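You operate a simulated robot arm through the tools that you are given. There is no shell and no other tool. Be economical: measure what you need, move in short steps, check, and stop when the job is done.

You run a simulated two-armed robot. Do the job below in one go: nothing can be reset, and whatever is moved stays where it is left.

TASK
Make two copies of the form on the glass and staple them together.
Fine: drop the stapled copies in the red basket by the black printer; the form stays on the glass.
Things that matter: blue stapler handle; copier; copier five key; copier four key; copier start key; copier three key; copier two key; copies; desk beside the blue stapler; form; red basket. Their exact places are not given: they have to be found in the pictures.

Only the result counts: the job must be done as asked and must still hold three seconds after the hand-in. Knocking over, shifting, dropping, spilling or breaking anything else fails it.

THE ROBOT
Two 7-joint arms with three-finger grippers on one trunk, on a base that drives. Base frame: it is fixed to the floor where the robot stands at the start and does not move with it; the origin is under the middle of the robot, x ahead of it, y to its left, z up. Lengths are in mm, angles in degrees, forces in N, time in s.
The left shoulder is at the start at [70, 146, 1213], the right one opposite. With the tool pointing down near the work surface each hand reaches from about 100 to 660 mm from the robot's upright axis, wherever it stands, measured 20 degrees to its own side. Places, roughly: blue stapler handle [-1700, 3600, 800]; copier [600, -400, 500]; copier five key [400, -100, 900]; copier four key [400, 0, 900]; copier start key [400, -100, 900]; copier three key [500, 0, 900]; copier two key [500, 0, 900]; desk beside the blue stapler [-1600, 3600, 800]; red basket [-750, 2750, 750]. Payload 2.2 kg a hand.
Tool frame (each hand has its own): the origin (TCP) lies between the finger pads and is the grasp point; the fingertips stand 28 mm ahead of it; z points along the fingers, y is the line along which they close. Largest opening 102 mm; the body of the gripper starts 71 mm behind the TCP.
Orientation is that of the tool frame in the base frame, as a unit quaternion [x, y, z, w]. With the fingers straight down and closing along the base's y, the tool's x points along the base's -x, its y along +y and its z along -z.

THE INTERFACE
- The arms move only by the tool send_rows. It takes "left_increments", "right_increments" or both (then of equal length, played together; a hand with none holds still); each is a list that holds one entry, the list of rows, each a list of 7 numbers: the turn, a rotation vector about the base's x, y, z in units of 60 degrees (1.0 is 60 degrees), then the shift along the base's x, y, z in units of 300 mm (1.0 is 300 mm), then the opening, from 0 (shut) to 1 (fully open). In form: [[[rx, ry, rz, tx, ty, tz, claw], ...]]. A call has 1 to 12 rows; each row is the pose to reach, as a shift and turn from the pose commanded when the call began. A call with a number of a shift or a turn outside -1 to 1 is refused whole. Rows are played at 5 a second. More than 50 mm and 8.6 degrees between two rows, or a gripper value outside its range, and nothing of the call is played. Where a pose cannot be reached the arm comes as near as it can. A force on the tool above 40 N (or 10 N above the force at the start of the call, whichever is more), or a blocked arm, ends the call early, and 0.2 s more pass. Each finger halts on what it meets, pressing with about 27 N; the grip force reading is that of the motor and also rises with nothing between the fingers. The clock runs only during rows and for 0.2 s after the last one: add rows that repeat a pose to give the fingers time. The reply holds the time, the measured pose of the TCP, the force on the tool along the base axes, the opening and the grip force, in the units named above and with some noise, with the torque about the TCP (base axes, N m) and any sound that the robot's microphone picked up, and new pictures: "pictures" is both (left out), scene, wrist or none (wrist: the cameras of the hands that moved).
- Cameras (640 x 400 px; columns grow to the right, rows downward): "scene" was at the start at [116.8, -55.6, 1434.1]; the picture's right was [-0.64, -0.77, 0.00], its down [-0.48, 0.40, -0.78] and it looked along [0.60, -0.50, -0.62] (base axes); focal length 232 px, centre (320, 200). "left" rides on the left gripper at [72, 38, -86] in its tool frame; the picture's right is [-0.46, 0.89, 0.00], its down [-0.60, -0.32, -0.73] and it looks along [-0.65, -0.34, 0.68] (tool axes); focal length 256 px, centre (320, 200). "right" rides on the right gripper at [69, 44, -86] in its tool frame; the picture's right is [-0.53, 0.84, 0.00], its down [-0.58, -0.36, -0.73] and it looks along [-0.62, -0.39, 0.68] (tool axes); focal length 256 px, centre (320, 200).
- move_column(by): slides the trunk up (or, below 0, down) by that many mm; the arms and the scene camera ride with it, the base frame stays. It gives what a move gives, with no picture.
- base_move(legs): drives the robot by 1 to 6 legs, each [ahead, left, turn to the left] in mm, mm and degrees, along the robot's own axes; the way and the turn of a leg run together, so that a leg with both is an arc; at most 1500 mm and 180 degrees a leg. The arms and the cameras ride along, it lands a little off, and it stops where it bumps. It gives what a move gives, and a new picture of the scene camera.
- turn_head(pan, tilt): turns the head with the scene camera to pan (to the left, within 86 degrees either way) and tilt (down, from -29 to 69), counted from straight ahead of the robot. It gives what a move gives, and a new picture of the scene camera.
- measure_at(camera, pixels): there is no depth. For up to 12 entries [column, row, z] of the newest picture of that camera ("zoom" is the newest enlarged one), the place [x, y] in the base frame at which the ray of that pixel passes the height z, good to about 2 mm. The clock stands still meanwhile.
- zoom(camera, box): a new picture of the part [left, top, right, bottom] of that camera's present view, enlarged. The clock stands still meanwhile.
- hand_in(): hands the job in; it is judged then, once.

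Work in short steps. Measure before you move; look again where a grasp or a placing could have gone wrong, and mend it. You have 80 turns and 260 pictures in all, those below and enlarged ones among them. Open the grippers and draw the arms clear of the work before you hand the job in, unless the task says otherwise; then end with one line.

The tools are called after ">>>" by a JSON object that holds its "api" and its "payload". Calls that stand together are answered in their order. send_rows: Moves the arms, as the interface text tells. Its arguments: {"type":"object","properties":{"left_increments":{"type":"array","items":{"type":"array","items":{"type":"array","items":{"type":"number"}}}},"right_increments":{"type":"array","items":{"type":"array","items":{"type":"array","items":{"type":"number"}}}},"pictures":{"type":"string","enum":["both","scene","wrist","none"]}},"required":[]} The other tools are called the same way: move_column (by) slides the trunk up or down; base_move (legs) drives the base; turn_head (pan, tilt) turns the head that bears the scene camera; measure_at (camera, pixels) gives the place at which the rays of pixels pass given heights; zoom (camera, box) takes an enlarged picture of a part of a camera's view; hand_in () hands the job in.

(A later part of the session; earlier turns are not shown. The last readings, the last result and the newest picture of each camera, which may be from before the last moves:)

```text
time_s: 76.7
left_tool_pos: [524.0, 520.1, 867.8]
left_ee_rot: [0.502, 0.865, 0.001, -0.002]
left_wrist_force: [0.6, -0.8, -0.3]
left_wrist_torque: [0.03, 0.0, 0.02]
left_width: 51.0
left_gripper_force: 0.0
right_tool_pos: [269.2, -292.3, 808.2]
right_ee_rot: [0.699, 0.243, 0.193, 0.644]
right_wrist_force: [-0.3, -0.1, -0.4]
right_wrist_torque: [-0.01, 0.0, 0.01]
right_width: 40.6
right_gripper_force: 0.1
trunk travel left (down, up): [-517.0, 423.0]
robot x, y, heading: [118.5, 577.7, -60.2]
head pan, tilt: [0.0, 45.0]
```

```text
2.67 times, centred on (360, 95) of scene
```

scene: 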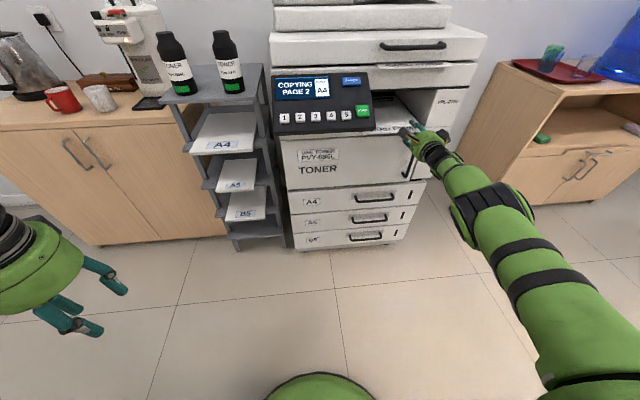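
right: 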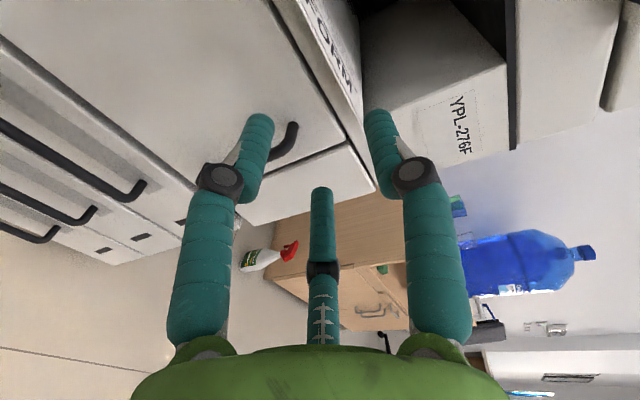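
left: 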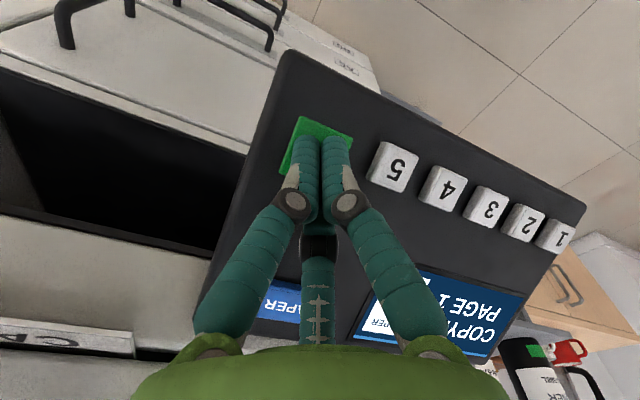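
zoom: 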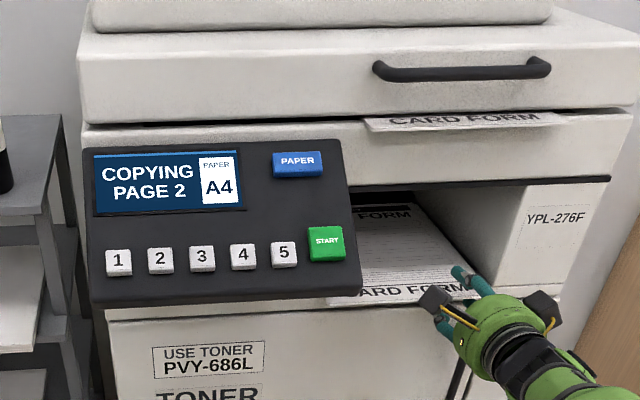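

The edge is between the fingertips (about 22 mm overlap). I close the fingers.

>>> {"api": "send_rows", "payload": {"right_increments": [[[0, 0, 0, 0, 0, 0, 0.2], [0, 0, 0, 0, 0, 0, 0], [0, 0, 0, 0, 0, 0, 0], [0, 0, 0, 0, 0, 0, 0], [0, 0, 0, 0, 0, 0, 0], [0, 0, 0, 0, 0, 0, 0], [0, 0, 0, 0, 0, 0, 0], [0, 0, 0, 0, 0, 0, 0]]], "pictures": "both"}}

>>> {"api": "zoom", "payload": {"camera": "scene", "box": [240, 20, 480, 170]}}

```text
time_s: 78.5
left_tool_pos: [524.9, 519.4, 867.1]
left_ee_rot: [0.501, 0.865, 0.001, 0.0]
left_wrist_force: [-0.2, -0.2, 0.1]
left_wrist_torque: [0.02, 0.02, 0.04]
left_width: 51.1
left_gripper_force: 0.1
right_tool_pos: [269.8, -291.0, 808.9]
right_ee_rot: [0.699, 0.245, 0.193, 0.644]
right_wrist_force: [0.7, -1.0, 2.3]
right_wrist_torque: [-0.44, -0.76, 0.06]
right_width: 9.4
right_gripper_force: 26.9
trunk travel left (down, up): [-517.0, 423.0]
robot x, y, heading: [122.1, 579.5, -60.3]
head pan, tilt: [0.0, 45.0]
```

scene: 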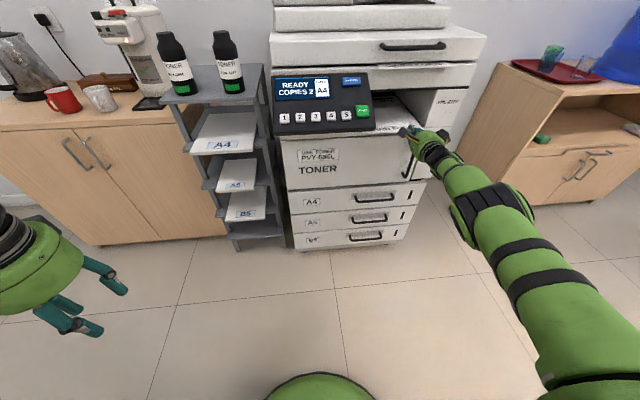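
right: 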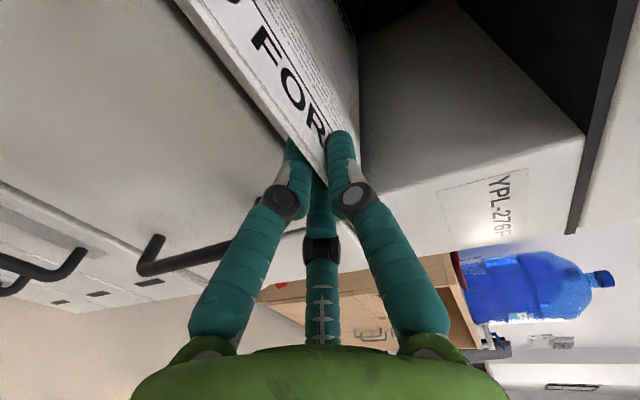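

```text
2.67 times, centred on (360, 95) of scene
```

zoom: 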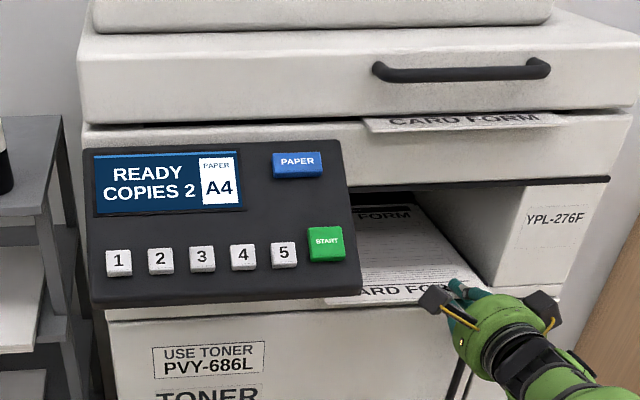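

READY is shown: both copies are done and gripped (width 9.4 mm). I pull them straight out along the copier's normal by driving back.

>>> {"api": "base_move", "payload": {"legs": [[-338, -33, 0], [-120, -10, 0]]}}

>>> {"api": "zoom", "payload": {"camera": "right", "box": [0, 0, 640, 400]}}

>>> {"api": "zoom", "payload": {"camera": "scene", "box": [240, 20, 480, 170]}}

```text
time_s: 81.6
left_tool_pos: [296.2, 830.6, 866.8]
left_ee_rot: [0.506, 0.862, -0.001, 0.0]
left_wrist_force: [-0.4, 0.4, -0.2]
left_wrist_torque: [-0.03, -0.01, 0.0]
left_width: 51.0
left_gripper_force: 0.1
right_tool_pos: [30.3, 23.4, 808.0]
right_ee_rot: [0.702, 0.24, 0.187, 0.644]
right_wrist_force: [0.4, 0.2, 0.3]
right_wrist_torque: [0.02, 0.09, -0.06]
right_width: 6.5
right_gripper_force: 26.7
trunk travel left (down, up): [-517.0, 423.0]
robot x, y, heading: [-108.0, 899.5, -60.8]
head pan, tilt: [0.0, 45.0]
stopped in leg 2: the robot was blocked; the commanded pose is now the measured one
```

scene: 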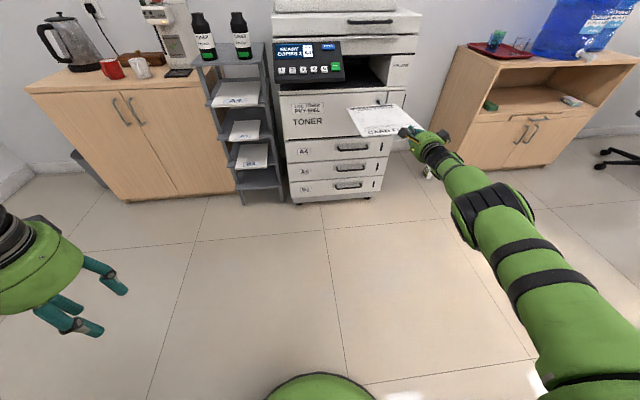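

```text
1.00 times, centred on (320, 200) of right (not enlarged: the box is as wide or as high as the picture)
```

zoom: 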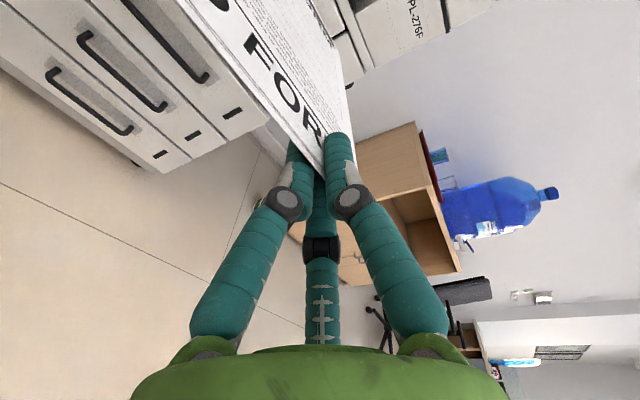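

```text
2.67 times, centred on (360, 95) of scene
```

zoom: 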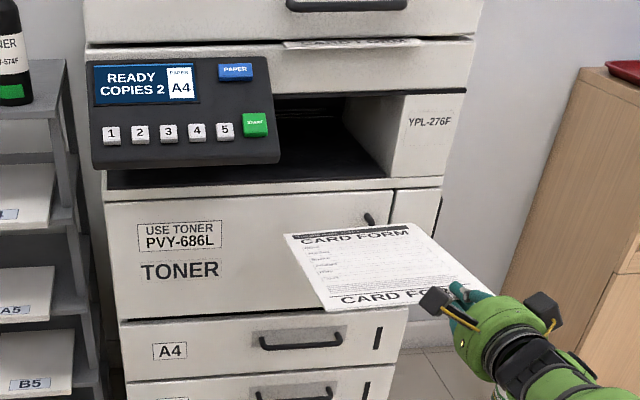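

Both copies are in hand, tray empty; the base touched the counter behind, so I drive away from it and turn right around to look for the stapler.

>>> {"api": "base_move", "payload": {"legs": [[150, -400, 0], [0, 0, -170]]}}

>>> {"api": "turn_head", "payload": {"pan": 5, "tilt": 22}}

```text
time_s: 91.2
left_tool_pos: [-794.1, 573.6, 868.9]
left_ee_rot: [0.901, -0.434, 0.0, 0.0]
left_wrist_force: [-0.2, 0.4, -0.5]
left_wrist_torque: [0.01, 0.01, -0.02]
left_width: 51.1
left_gripper_force: 0.1
right_tool_pos: [-663.4, 1410.8, 809.0]
right_ee_rot: [-0.297, 0.68, 0.626, -0.241]
right_wrist_force: [-0.5, 0.4, -0.6]
right_wrist_torque: [0.0, -0.06, -0.01]
right_width: 6.6
right_gripper_force: 27.2
trunk travel left (down, up): [-517.0, 423.0]
robot x, y, heading: [-385.5, 568.9, 128.6]
head pan, tilt: [0.0, 45.0]
```

scene: 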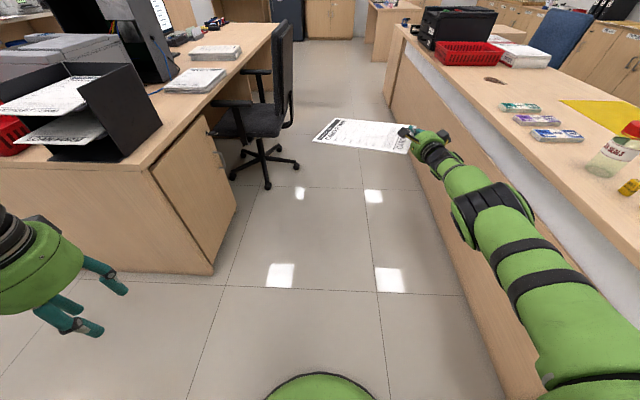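

```text
time_s: 92.1
left_tool_pos: [-793.2, 573.8, 867.3]
left_ee_rot: [0.901, -0.434, 0.0, 0.0]
left_wrist_force: [0.4, -0.5, 0.5]
left_wrist_torque: [0.01, -0.01, -0.02]
left_width: 51.1
left_gripper_force: 0.0
right_tool_pos: [-662.9, 1411.9, 807.9]
right_ee_rot: [-0.297, 0.68, 0.626, -0.24]
right_wrist_force: [1.6, 0.2, 0.3]
right_wrist_torque: [0.06, -0.07, 0.0]
right_width: 6.6
right_gripper_force: 26.3
trunk travel left (down, up): [-517.0, 423.0]
robot x, y, heading: [-384.4, 570.4, 128.4]
head pan, tilt: [5.0, 22.0]
```

scene: 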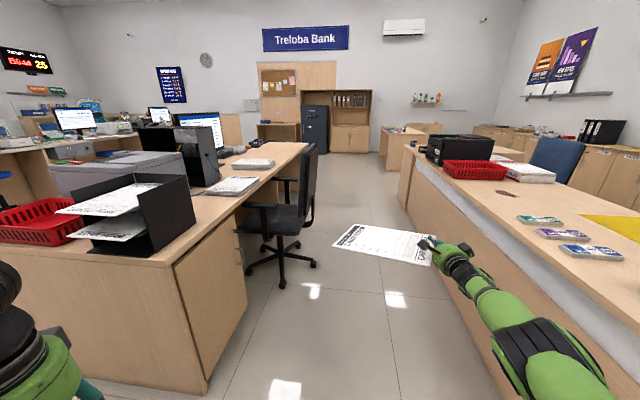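

Clear view down the corridor: red basket at (473,170) by the black printer; I enlarge the far desk for the stapler.

>>> {"api": "zoom", "payload": {"camera": "scene", "box": [370, 100, 530, 200]}}

>>> {"api": "measure_at", "payload": {"camera": "scene", "pixels": [[473, 175, 800], [415, 190, 760], [205, 393, 0], [316, 262, 0], [395, 165, 0], [480, 390, 0], [405, 130, 800], [280, 285, 0]]}}

```text
4.00 times, centred on (450, 150) of scene
```

zoom: 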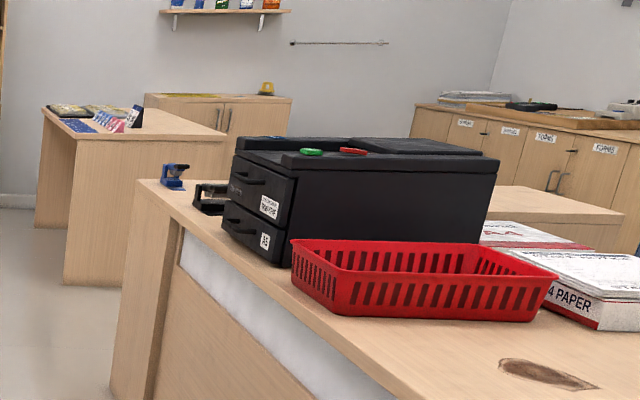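

```text
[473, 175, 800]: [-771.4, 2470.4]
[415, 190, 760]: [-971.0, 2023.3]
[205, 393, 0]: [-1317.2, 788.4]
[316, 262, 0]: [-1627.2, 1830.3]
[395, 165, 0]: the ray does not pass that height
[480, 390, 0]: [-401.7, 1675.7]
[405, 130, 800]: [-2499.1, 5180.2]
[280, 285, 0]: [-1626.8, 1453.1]
```

The blue stapler stands at the far-left corner of the same counter (scene (414,144)). I measure it, the basket and the counter's edge for the drive.

>>> {"api": "measure_at", "payload": {"camera": "zoom", "pixels": [[175, 188, 750], [175, 188, 800], [160, 190, 750], [400, 395, 750], [330, 315, 750], [520, 320, 750], [420, 245, 810], [560, 275, 810], [295, 240, 810]]}}

>>> {"api": "send_rows", "payload": {"left_increments": [[[0, 0, 0, 0.08, 0.07, 0.1, 0.2], [0, 0, 0, 0.16, 0.14, 0.2, 0], [0, 0, 0, 0.26, 0.2, 0.3, 0], [0, 0, 0, 0.36, 0.28, 0.3, 0], [0, 0, 0, 0.4, 0.32, 0.3, 0]]], "pictures": "none"}}

```text
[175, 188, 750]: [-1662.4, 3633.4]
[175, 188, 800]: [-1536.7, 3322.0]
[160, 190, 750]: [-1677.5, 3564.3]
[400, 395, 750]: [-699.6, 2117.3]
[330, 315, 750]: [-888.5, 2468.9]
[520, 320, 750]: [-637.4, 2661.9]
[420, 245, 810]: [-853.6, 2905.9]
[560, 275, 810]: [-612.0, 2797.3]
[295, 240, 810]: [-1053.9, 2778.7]
```

```text
time_s: 93.3
left_tool_pos: [-674.0, 667.8, 958.0]
left_ee_rot: [0.901, -0.433, 0.0, 0.0]
left_wrist_force: [-0.9, 0.1, 0.1]
left_wrist_torque: [0.02, -0.03, 0.0]
left_width: 2.0
left_gripper_force: 26.9
right_tool_pos: [-663.7, 1411.3, 808.7]
right_ee_rot: [-0.296, 0.68, 0.626, -0.24]
right_wrist_force: [-0.9, 0.8, -0.6]
right_wrist_torque: [0.03, -0.05, -0.04]
right_width: 6.7
right_gripper_force: 27.2
trunk travel left (down, up): [-517.0, 423.0]
robot x, y, heading: [-385.8, 573.4, 128.6]
head pan, tilt: [5.0, 22.0]
```

Counter top z≈750, its edge runs at 124°, stapler at (-1662,3633) about 50 mm from the edge. I align with the edge, shift 120 mm right for the chair, and drive 2 m along it.

>>> {"api": "base_move", "payload": {"legs": [[0, 0, -4.6], [600, -120, 0], [1400, 0, 0]]}}

>>> {"api": "turn_head", "payload": {"pan": -25, "tilt": 22}}

>>> {"api": "zoom", "payload": {"camera": "scene", "box": [260, 130, 420, 230]}}

```text
time_s: 103.9
left_tool_pos: [-1698.9, 2431.7, 957.8]
left_ee_rot: [0.885, -0.466, 0.0, -0.001]
left_wrist_force: [0.0, -0.2, 0.5]
left_wrist_torque: [0.02, 0.0, 0.01]
left_width: 2.2
left_gripper_force: 26.7
right_tool_pos: [-1633.6, 3173.6, 807.7]
right_ee_rot: [-0.271, 0.691, 0.634, -0.217]
right_wrist_force: [0.7, 1.0, -0.3]
right_wrist_torque: [0.02, -0.05, -0.04]
right_width: 6.7
right_gripper_force: 27.0
trunk travel left (down, up): [-517.0, 423.0]
robot x, y, heading: [-1414.9, 2311.1, 124.2]
head pan, tilt: [5.0, 22.0]
```

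scene: 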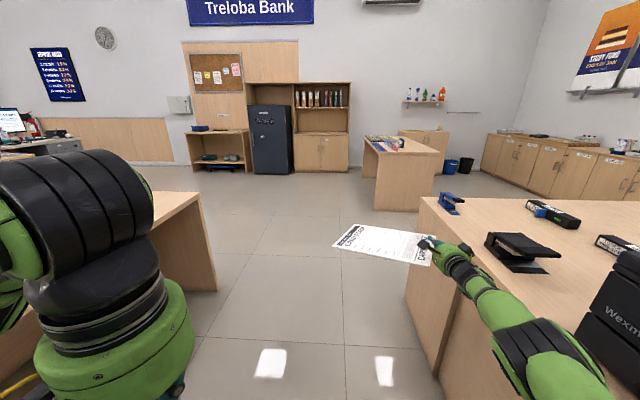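

```text
time_s: 104.8
left_tool_pos: [-1699.0, 2432.6, 957.7]
left_ee_rot: [0.884, -0.467, 0.0, 0.001]
left_wrist_force: [-0.1, -0.2, 0.3]
left_wrist_torque: [0.01, 0.01, 0.01]
left_width: 2.1
left_gripper_force: 27.1
right_tool_pos: [-1634.7, 3172.9, 808.2]
right_ee_rot: [-0.272, 0.69, 0.635, -0.217]
right_wrist_force: [0.3, 0.8, 0.2]
right_wrist_torque: [0.03, -0.04, -0.01]
right_width: 6.5
right_gripper_force: 26.8
trunk travel left (down, up): [-517.0, 423.0]
robot x, y, heading: [-1414.8, 2313.7, 124.5]
head pan, tilt: [-25.0, 22.0]
```

scene: 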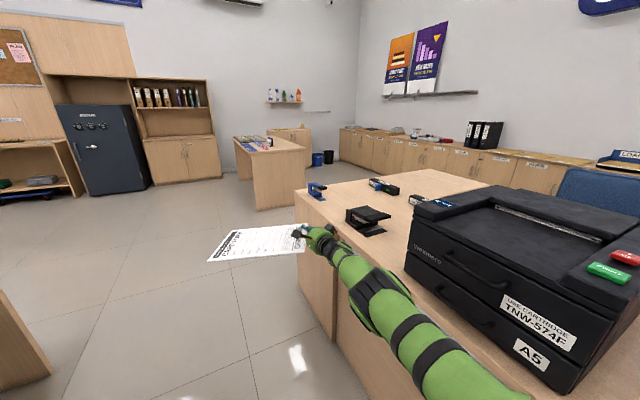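

```text
4.00 times, centred on (340, 180) of scene
```

zoom: 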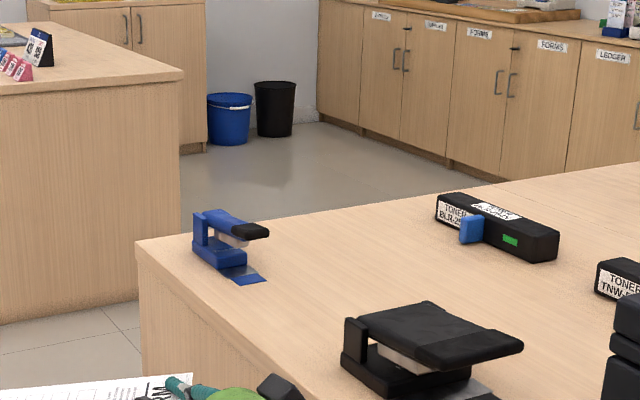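

The stapler's mouth (plate at zoom (250,280)) faces away from its hinge at the left. I measure its axis and the counter's corner.

>>> {"api": "measure_at", "payload": {"camera": "zoom", "pixels": [[267, 281, 752], [235, 286, 752], [245, 262, 756], [193, 248, 752], [218, 268, 752], [138, 241, 750], [268, 230, 815], [268, 230, 800], [200, 213, 815], [345, 365, 752], [490, 395, 752], [435, 215, 755]]}}

```text
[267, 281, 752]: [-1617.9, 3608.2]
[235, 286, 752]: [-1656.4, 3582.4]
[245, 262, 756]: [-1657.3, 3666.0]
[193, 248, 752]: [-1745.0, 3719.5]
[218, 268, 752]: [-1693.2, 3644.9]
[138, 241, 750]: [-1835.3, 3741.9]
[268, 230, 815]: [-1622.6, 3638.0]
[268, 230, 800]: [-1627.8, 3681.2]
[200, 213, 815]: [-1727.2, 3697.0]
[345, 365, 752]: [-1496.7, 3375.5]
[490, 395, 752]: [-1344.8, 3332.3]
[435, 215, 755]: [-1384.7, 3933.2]
```

The stapler's mouth faces back along the counter. Plan: lay the copies on the desk with their left edge in the mouth, hand coming from the corridor side, then press the handle. I raise the trunk and measure the free floor around for the turn.

>>> {"api": "measure_at", "payload": {"camera": "scene", "pixels": [[50, 378, 0], [257, 208, 0], [305, 205, 0], [335, 340, 0], [296, 195, 750], [300, 215, 750], [330, 245, 750], [150, 190, 0], [220, 178, 0]]}}

>>> {"api": "move_column", "payload": {"by": 130}}

```text
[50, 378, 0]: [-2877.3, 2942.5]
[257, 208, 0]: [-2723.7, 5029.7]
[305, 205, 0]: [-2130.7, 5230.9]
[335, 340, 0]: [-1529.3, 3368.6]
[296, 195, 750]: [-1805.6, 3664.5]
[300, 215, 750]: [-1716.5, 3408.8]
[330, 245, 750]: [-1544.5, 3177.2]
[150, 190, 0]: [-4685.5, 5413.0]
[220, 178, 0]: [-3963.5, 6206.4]
```

```text
time_s: 106.4
left_tool_pos: [-1698.8, 2432.0, 1087.9]
left_ee_rot: [0.884, -0.467, 0.0, 0.001]
left_wrist_force: [0.2, 0.0, -0.2]
left_wrist_torque: [-0.02, 0.0, 0.01]
left_width: 2.0
left_gripper_force: 26.7
right_tool_pos: [-1633.3, 3173.0, 938.2]
right_ee_rot: [-0.271, 0.69, 0.634, -0.217]
right_wrist_force: [-0.3, -0.3, 1.2]
right_wrist_torque: [0.02, -0.06, 0.01]
right_width: 6.9
right_gripper_force: 26.6
trunk travel left (down, up): [-647.0, 293.0]
robot x, y, heading: [-1420.2, 2316.6, 124.3]
head pan, tilt: [-25.0, 22.0]
```

The floor is clear there. I drive ahead 1385 and left 355, then turn right 96° to face the counter.

>>> {"api": "base_move", "payload": {"legs": [[1385, 355, 0], [0, 0, -96]]}}

>>> {"api": "turn_head", "payload": {"pan": -8, "tilt": 35}}

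>>> {"api": "zoom", "payload": {"camera": "scene", "box": [220, 60, 500, 235]}}

```text
time_s: 117.7
left_tool_pos: [-2366.3, 3527.4, 1088.0]
left_ee_rot: [-0.247, 0.969, 0.0, 0.0]
left_wrist_force: [-0.3, -0.1, -0.1]
left_wrist_torque: [0.02, 0.02, -0.03]
left_width: 2.0
left_gripper_force: 26.7
right_tool_pos: [-1633.7, 3388.0, 937.9]
right_ee_rot: [0.331, 0.664, 0.586, 0.326]
right_wrist_force: [0.1, 0.4, -0.7]
right_wrist_torque: [-0.02, -0.05, 0.03]
right_width: 7.0
right_gripper_force: 26.8
trunk travel left (down, up): [-647.0, 293.0]
robot x, y, heading: [-2511.7, 3261.7, 28.8]
head pan, tilt: [-25.0, 22.0]
```

scene: 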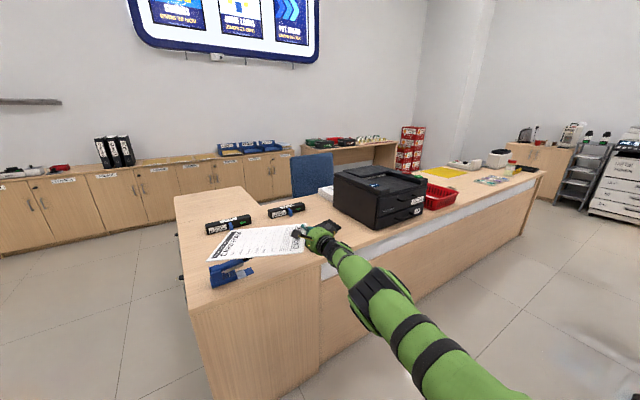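

```text
time_s: 118.5
left_tool_pos: [-2366.0, 3526.6, 1087.7]
left_ee_rot: [-0.247, 0.969, -0.001, 0.0]
left_wrist_force: [0.8, -0.3, -0.2]
left_wrist_torque: [0.03, 0.02, 0.0]
left_width: 2.0
left_gripper_force: 27.3
right_tool_pos: [-1633.3, 3388.0, 938.0]
right_ee_rot: [0.329, 0.665, 0.586, 0.326]
right_wrist_force: [0.5, -0.1, -0.6]
right_wrist_torque: [-0.03, -0.03, 0.03]
right_width: 6.8
right_gripper_force: 26.5
trunk travel left (down, up): [-647.0, 293.0]
robot x, y, heading: [-2509.4, 3261.5, 28.7]
head pan, tilt: [-8.0, 35.0]
```

scene: 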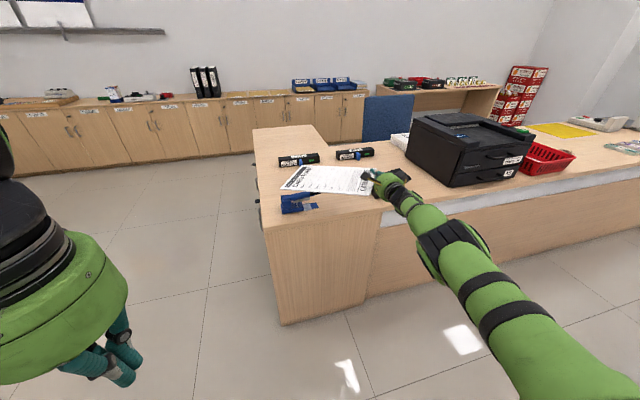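

```text
2.29 times, centred on (360, 148) of scene
```

zoom: 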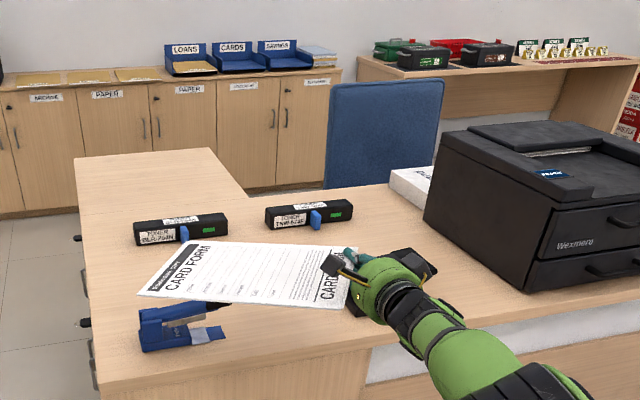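

The paper seems turned to the left in the grip; I measure its corners at the held height.

>>> {"api": "measure_at", "payload": {"camera": "zoom", "pixels": [[137, 293, 930], [202, 240, 930], [345, 309, 930], [362, 252, 930], [137, 293, 900], [202, 240, 900], [345, 309, 900], [362, 252, 900]]}}

>>> {"api": "zoom", "payload": {"camera": "right", "box": [0, 0, 640, 400]}}

>>> {"api": "zoom", "payload": {"camera": "scene", "box": [250, 140, 410, 240]}}

```text
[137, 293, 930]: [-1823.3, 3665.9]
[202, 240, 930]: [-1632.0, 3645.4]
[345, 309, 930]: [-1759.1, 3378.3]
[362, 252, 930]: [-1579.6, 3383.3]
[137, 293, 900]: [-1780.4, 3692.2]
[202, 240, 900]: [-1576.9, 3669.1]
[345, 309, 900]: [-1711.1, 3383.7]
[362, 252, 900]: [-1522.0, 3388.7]
```

```text
1.00 times, centred on (320, 200) of right (not enlarged: the box is as wide or as high as the picture)
```

zoom: 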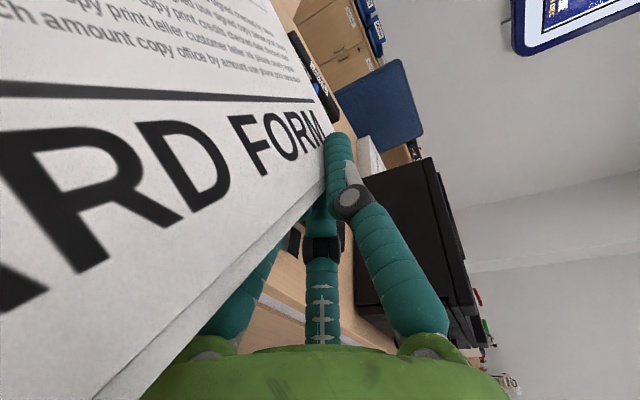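

```text
4.00 times, centred on (330, 190) of scene
```

zoom: 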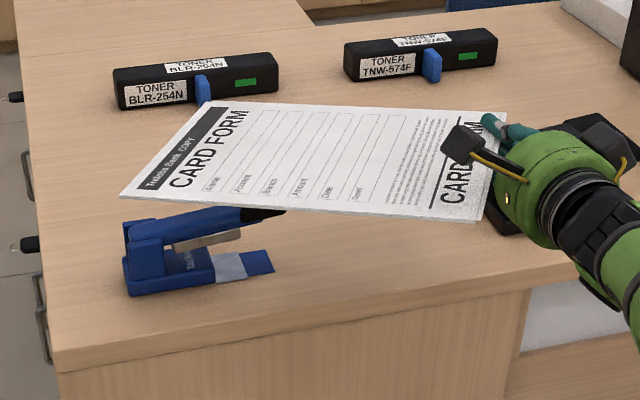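

The copies pivoted about 68° left in the grip during the turns (long axis now at yaw ≈103°, hand at 35°). I turn the robot right by 62° so the sheet will point across the counter, then come back to the counter from beyond its end.

>>> {"api": "base_move", "payload": {"legs": [[0, 0, -62], [-169, 900, 0]]}}

>>> {"api": "turn_head", "payload": {"pan": -15, "tilt": 40}}

>>> {"api": "zoom", "payload": {"camera": "scene", "box": [200, 60, 520, 260]}}

```text
time_s: 126.0
left_tool_pos: [-1845.9, 4113.2, 1087.6]
left_ee_rot: [0.286, 0.958, 0.001, 0.0]
left_wrist_force: [0.1, 0.0, -0.7]
left_wrist_torque: [0.02, 0.02, 0.03]
left_width: 2.0
left_gripper_force: 26.6
right_tool_pos: [-1625.5, 3403.0, 937.4]
right_ee_rot: [0.626, 0.4, 0.335, 0.58]
right_wrist_force: [-0.3, -0.3, -0.5]
right_wrist_torque: [-0.09, 0.04, 0.0]
right_width: 7.0
right_gripper_force: 27.3
trunk travel left (down, up): [-647.0, 293.0]
robot x, y, heading: [-2151.6, 4116.4, -33.4]
head pan, tilt: [-8.0, 35.0]
```

scene: 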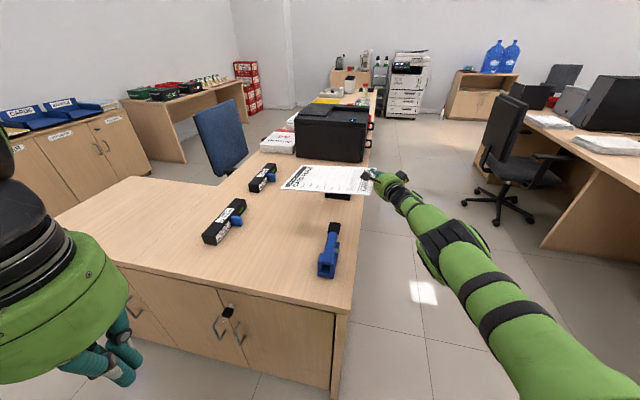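

```text
time_s: 126.7
left_tool_pos: [-1845.7, 4114.7, 1089.0]
left_ee_rot: [0.286, 0.958, -0.001, 0.0]
left_wrist_force: [-0.6, -0.8, -0.1]
left_wrist_torque: [0.01, 0.0, 0.0]
left_width: 1.9
left_gripper_force: 27.0
right_tool_pos: [-1624.3, 3402.2, 938.2]
right_ee_rot: [0.625, 0.4, 0.335, 0.581]
right_wrist_force: [-0.2, 0.0, -0.2]
right_wrist_torque: [-0.03, 0.04, -0.02]
right_width: 6.8
right_gripper_force: 26.9
trunk travel left (down, up): [-647.0, 293.0]
robot x, y, heading: [-2150.4, 4116.6, -33.5]
head pan, tilt: [-15.0, 40.0]
```

scene: 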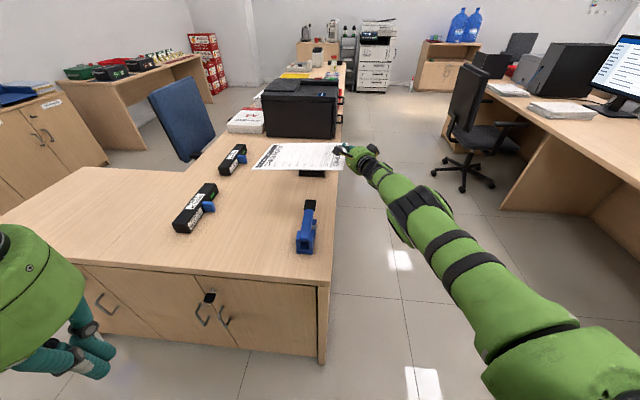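

```text
2.00 times, centred on (360, 160) of scene
```

zoom: 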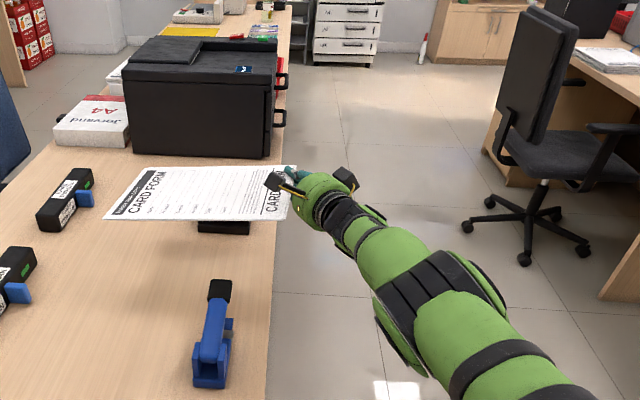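

Now the sheet lies across the counter with the stapler's mouth facing it. I measure sheet, stapler and counter edge precisely.

>>> {"api": "zoom", "payload": {"camera": "scene", "box": [240, 130, 370, 260]}}

>>> {"api": "measure_at", "payload": {"camera": "scene", "pixels": [[266, 145, 930], [252, 169, 930], [341.5, 170.5, 930], [348.5, 144, 930], [266, 145, 900], [252, 169, 900], [341.5, 170.5, 900], [348.5, 144, 900], [330, 283, 750], [340.5, 180, 750]]}}

```text
3.08 times, centred on (305, 195) of scene
```

zoom: 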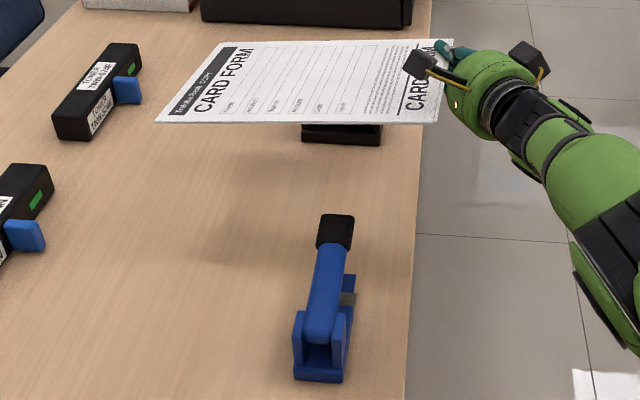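

```text
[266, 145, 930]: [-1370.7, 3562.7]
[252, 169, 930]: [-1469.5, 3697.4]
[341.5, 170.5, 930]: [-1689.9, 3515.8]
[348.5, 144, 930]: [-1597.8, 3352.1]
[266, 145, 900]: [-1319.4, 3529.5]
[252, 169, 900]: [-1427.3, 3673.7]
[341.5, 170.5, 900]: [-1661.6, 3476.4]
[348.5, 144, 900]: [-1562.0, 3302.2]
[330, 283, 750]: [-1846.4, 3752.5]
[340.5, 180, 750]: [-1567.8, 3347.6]
```

The sheet's left edge is parallel to the mouth (s≈225 vs plate front s≈243). I enlarge the stapler for its tip and throat.

>>> {"api": "measure_at", "payload": {"camera": "zoom", "pixels": [[336, 216, 790], [336, 216, 805], [336, 216, 820], [335, 248, 805], [335, 248, 820], [318, 382, 752], [298, 312, 790], [345, 275, 757]]}}

>>> {"api": "zoom", "payload": {"camera": "scene", "box": [290, 190, 340, 260]}}

>>> {"api": "zoom", "payload": {"camera": "right", "box": [0, 0, 640, 400]}}

```text
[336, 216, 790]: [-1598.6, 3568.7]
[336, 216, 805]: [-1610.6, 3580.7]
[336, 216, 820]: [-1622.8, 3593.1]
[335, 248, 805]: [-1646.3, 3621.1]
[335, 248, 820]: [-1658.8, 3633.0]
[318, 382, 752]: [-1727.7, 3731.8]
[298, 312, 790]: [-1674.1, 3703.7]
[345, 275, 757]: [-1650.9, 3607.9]
```

```text
5.71 times, centred on (315, 225) of scene
```

zoom: 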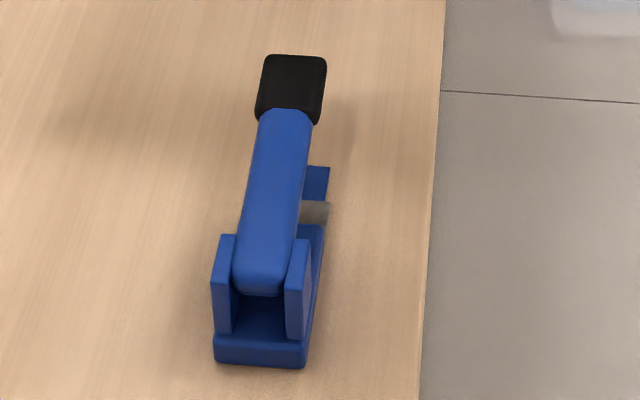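

```text
1.00 times, centred on (320, 200) of right (not enlarged: the box is as wide or as high as the picture)
```

zoom: 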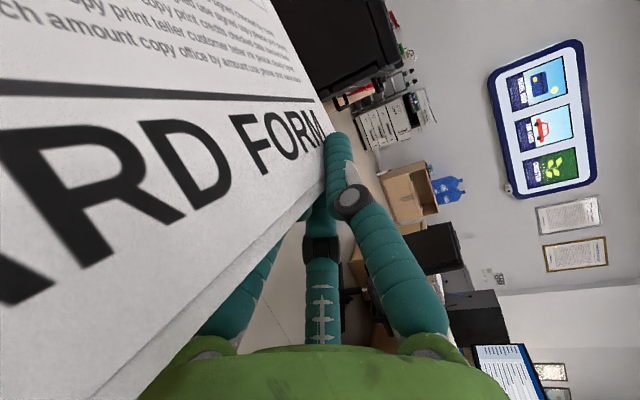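

The gap over the base plate is about 20 mm, so the sheet must be level: I take out the hand's 6° pitch, with a small pull-back for slack.

>>> {"api": "send_rows", "payload": {"right_increments": [[[0, 0, 0, -0.05, 0.025, 0, 0], [0, 0, 0, -0.088, 0.046, 0, 0], [-0.003, -0.036, 0, -0.088, 0.046, 0, 0], [-0.005, -0.072, 0, -0.088, 0.046, 0, 0], [-0.006, -0.11, 0, -0.088, 0.046, 0, 0], [-0.006, -0.11, 0, -0.088, 0.046, 0, 0]]], "pictures": "scene"}}

>>> {"api": "zoom", "payload": {"camera": "scene", "box": [240, 100, 400, 260]}}

```text
time_s: 128.1
left_tool_pos: [-1845.5, 4115.7, 1086.8]
left_ee_rot: [0.288, 0.958, -0.001, 0.0]
left_wrist_force: [0.4, -0.1, -0.7]
left_wrist_torque: [0.0, 0.02, 0.04]
left_width: 1.9
left_gripper_force: 27.5
right_tool_pos: [-1643.3, 3389.2, 945.0]
right_ee_rot: [0.604, 0.371, 0.37, 0.601]
right_wrist_force: [0.0, 0.8, -1.1]
right_wrist_torque: [-0.07, 0.05, -0.01]
right_width: 6.8
right_gripper_force: 26.9
right hand out of reach, approached as far as the arm can: row 2, 3, 4, 5, 6
trunk travel left (down, up): [-647.0, 293.0]
robot x, y, heading: [-2150.5, 4117.8, -33.3]
head pan, tilt: [-15.0, 40.0]
```

scene: 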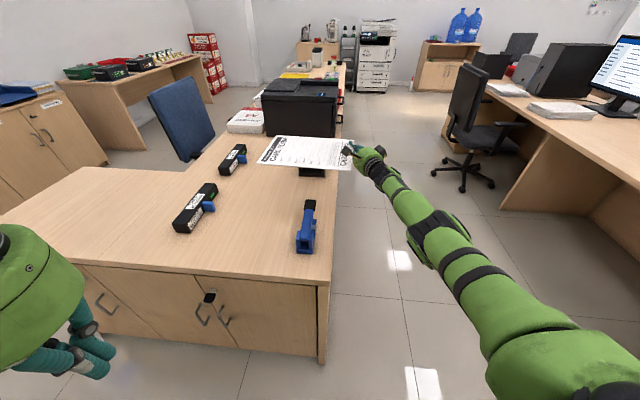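

```text
2.50 times, centred on (320, 180) of scene
```

zoom: 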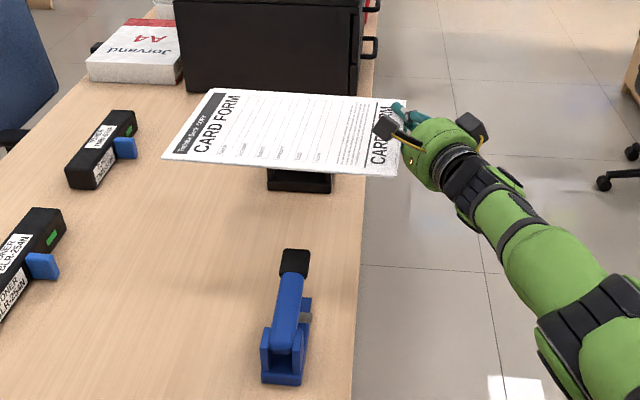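

The hand is level now. I measure the sheet's corners at z≈945.

>>> {"api": "measure_at", "payload": {"camera": "zoom", "pixels": [[210, 89, 943], [162, 158, 943], [396, 176, 943], [405, 100, 943], [162, 158, 935], [396, 176, 935]]}}

```text
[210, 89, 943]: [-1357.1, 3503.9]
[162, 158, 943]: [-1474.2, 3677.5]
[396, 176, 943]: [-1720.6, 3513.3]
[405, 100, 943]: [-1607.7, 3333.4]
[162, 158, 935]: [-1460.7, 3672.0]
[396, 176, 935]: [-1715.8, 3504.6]
```

The sheet is level, its left edge at s≈220 parallel to and in front of the mouth, with ~35 mm overhanging the counter's edge. I lower the trunk by 174 mm to bring it to mouth height (TCP ≈770).

>>> {"api": "move_column", "payload": {"by": -174}}

>>> {"api": "zoom", "payload": {"camera": "scene", "box": [240, 60, 400, 220]}}

>>> {"api": "zoom", "payload": {"camera": "left", "box": [0, 0, 640, 400]}}

```text
time_s: 130.1
left_tool_pos: [-1846.1, 4113.8, 914.1]
left_ee_rot: [0.286, 0.958, -0.001, 0.0]
left_wrist_force: [-0.5, -1.5, 0.3]
left_wrist_torque: [-0.02, -0.01, -0.02]
left_width: 2.3
left_gripper_force: 26.8
right_tool_pos: [-1643.5, 3389.9, 772.1]
right_ee_rot: [0.604, 0.371, 0.37, 0.601]
right_wrist_force: [0.4, 0.0, -0.2]
right_wrist_torque: [-0.02, 0.02, -0.01]
right_width: 7.0
right_gripper_force: 26.8
trunk travel left (down, up): [-473.0, 467.0]
robot x, y, heading: [-2147.6, 4115.3, -33.3]
head pan, tilt: [-15.0, 40.0]
```

```text
2.50 times, centred on (320, 140) of scene
```

zoom: 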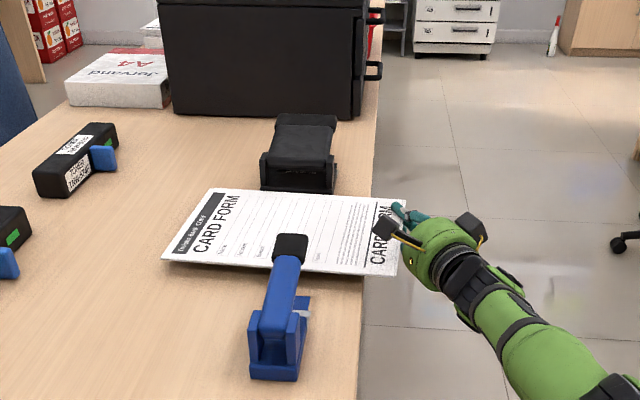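

```text
1.00 times, centred on (320, 200) of left (not enlarged: the box is as wide or as high as the picture)
```

zoom: 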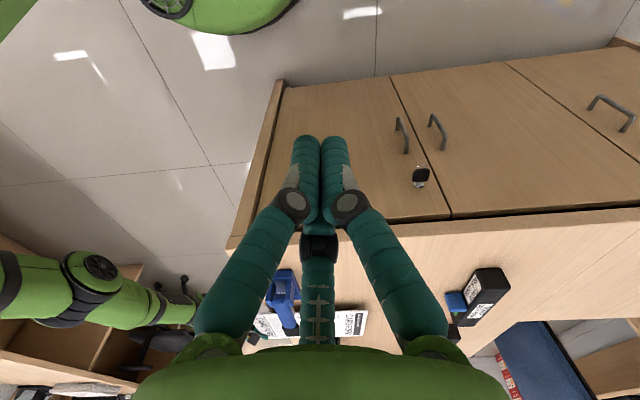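

The left edge is right in front of the mouth, under the black tip. I slide it in by 40 mm along the stapler's axis and check.

>>> {"api": "base_move", "payload": {"legs": [[-37, 15, 0]]}}

>>> {"api": "zoom", "payload": {"camera": "scene", "box": [260, 100, 380, 220]}}

```text
time_s: 131.0
left_tool_pos: [-1870.2, 4146.2, 913.1]
left_ee_rot: [0.286, 0.958, -0.001, 0.0]
left_wrist_force: [-0.8, 0.2, 0.4]
left_wrist_torque: [-0.03, -0.05, 0.04]
left_width: 2.2
left_gripper_force: 27.3
right_tool_pos: [-1665.9, 3422.2, 772.2]
right_ee_rot: [0.604, 0.371, 0.37, 0.601]
right_wrist_force: [-0.6, 0.3, -0.8]
right_wrist_torque: [-0.05, 0.05, -0.01]
right_width: 6.6
right_gripper_force: 27.1
trunk travel left (down, up): [-473.0, 467.0]
robot x, y, heading: [-2175.0, 4149.1, -33.4]
head pan, tilt: [-15.0, 40.0]
```

scene: 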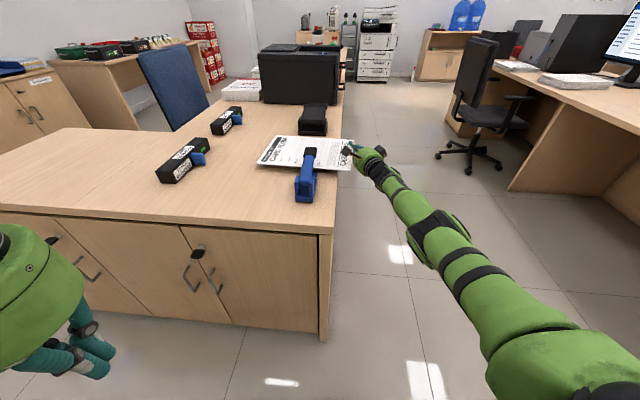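

```text
3.33 times, centred on (320, 160) of scene
```

zoom: 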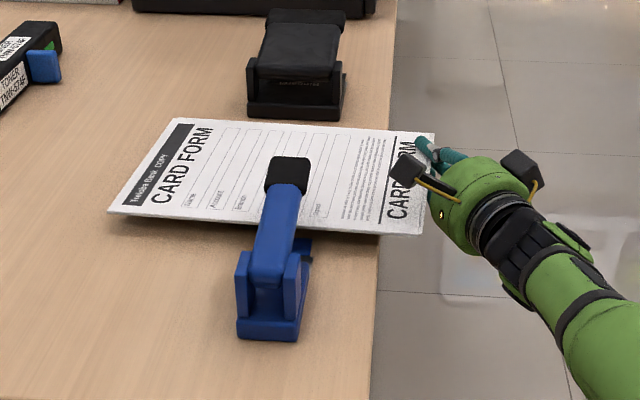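

The sheet passes under the handle with no force. I slide in 30 mm more.

>>> {"api": "base_move", "payload": {"legs": [[-28, 11, 0]]}}

>>> {"api": "zoom", "payload": {"camera": "scene", "box": [260, 100, 380, 220]}}

```text
time_s: 131.8
left_tool_pos: [-1886.0, 4170.4, 914.5]
left_ee_rot: [0.287, 0.958, 0.0, 0.0]
left_wrist_force: [-0.5, 0.1, 0.1]
left_wrist_torque: [-0.02, 0.0, 0.02]
left_width: 1.9
left_gripper_force: 27.3
right_tool_pos: [-1682.7, 3446.2, 771.1]
right_ee_rot: [0.604, 0.371, 0.369, 0.601]
right_wrist_force: [-0.6, 0.5, -0.2]
right_wrist_torque: [-0.02, 0.07, 0.01]
right_width: 6.8
right_gripper_force: 26.9
trunk travel left (down, up): [-473.0, 467.0]
robot x, y, heading: [-2185.7, 4176.6, -33.5]
head pan, tilt: [-15.0, 40.0]
```

scene: 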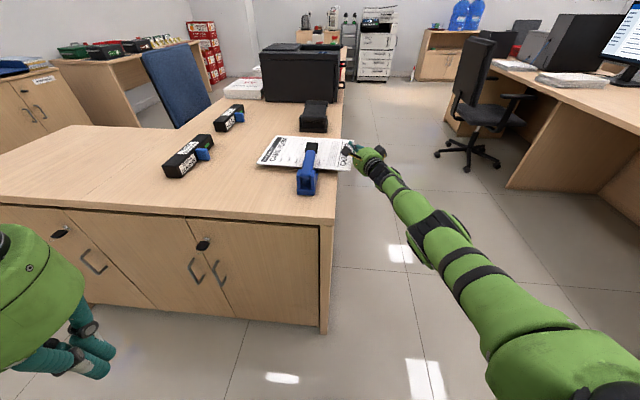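

```text
3.33 times, centred on (320, 160) of scene
```

zoom: 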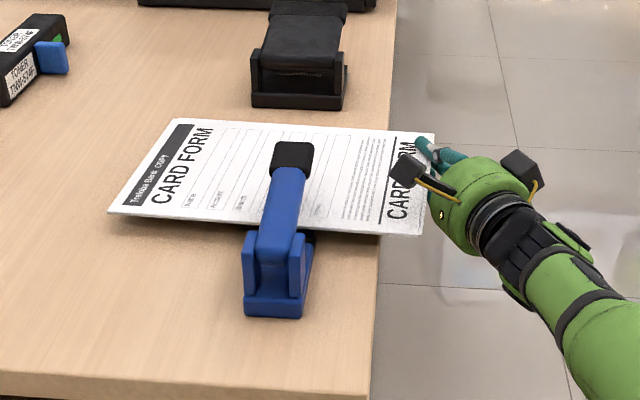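

I verify the stapler did not shift and where the sheet's left edge now lies.

>>> {"api": "measure_at", "payload": {"camera": "zoom", "pixels": [[273, 317, 752], [108, 212, 770], [422, 234, 770], [432, 135, 770], [376, 300, 750], [386, 130, 750], [292, 145, 828]]}}

```text
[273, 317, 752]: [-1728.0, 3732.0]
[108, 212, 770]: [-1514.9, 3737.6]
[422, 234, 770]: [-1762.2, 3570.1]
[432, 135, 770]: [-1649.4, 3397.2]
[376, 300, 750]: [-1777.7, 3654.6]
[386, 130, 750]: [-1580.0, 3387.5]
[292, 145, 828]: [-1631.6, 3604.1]
```

The stapler is unmoved, and the sheet's edge is 49 mm inside. I lower the trunk 12 mm and open the fingers to lay the copies down.

>>> {"api": "move_column", "payload": {"by": -12}}

>>> {"api": "send_rows", "payload": {"right_increments": [[[0, 0, 0, 0, 0, 0, 0.1], [0, 0, 0, 0, 0, 0, 0.15], [0, 0, 0, 0, 0, 0, 0.25], [0, 0, 0, 0, 0, 0, 0.35], [0, 0, 0, 0, 0, 0, 0.35]]], "pictures": "both"}}

>>> {"api": "zoom", "payload": {"camera": "scene", "box": [260, 100, 380, 220]}}

```text
time_s: 132.4
left_tool_pos: [-1886.6, 4171.8, 903.8]
left_ee_rot: [0.288, 0.958, -0.001, -0.001]
left_wrist_force: [-0.5, 0.6, 0.5]
left_wrist_torque: [0.04, -0.04, 0.0]
left_width: 2.3
left_gripper_force: 26.9
right_tool_pos: [-1682.7, 3446.1, 759.2]
right_ee_rot: [0.605, 0.371, 0.369, 0.6]
right_wrist_force: [0.1, -0.1, -0.7]
right_wrist_torque: [-0.07, 0.04, -0.02]
right_width: 6.8
right_gripper_force: 26.6
trunk travel left (down, up): [-461.0, 479.0]
robot x, y, heading: [-2190.1, 4172.3, -33.4]
head pan, tilt: [-15.0, 40.0]
```

```text
time_s: 133.6
left_tool_pos: [-1886.9, 4171.1, 903.1]
left_ee_rot: [0.287, 0.958, -0.001, 0.0]
left_wrist_force: [0.0, -0.2, 0.6]
left_wrist_torque: [0.01, -0.03, 0.0]
left_width: 2.1
left_gripper_force: 26.8
right_tool_pos: [-1682.8, 3445.9, 759.3]
right_ee_rot: [0.604, 0.371, 0.37, 0.601]
right_wrist_force: [0.6, -0.3, -0.3]
right_wrist_torque: [0.03, 0.0, 0.0]
right_width: 35.6
right_gripper_force: 0.2
trunk travel left (down, up): [-461.0, 479.0]
robot x, y, heading: [-2190.2, 4174.9, -33.4]
head pan, tilt: [-15.0, 40.0]
```

scene: 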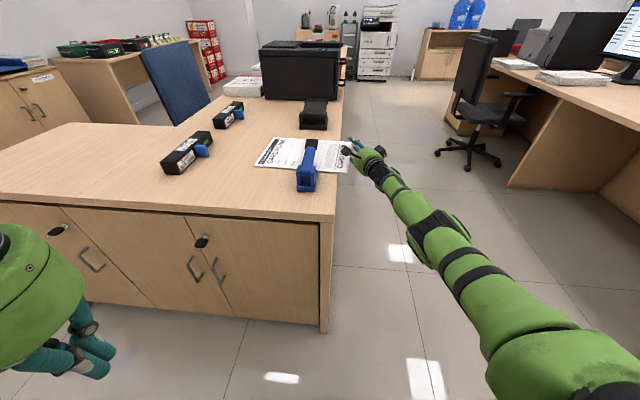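
right: 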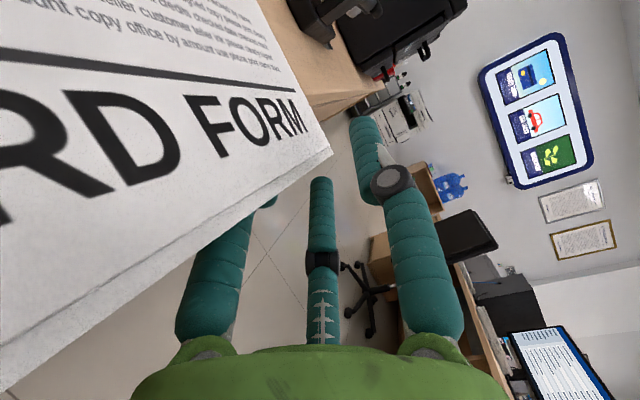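

```text
3.33 times, centred on (320, 160) of scene
```

zoom: 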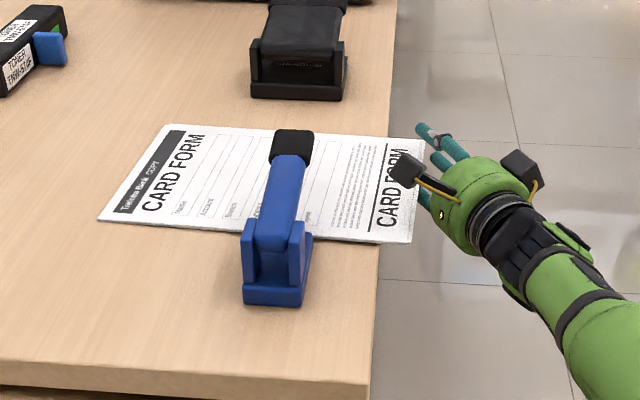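

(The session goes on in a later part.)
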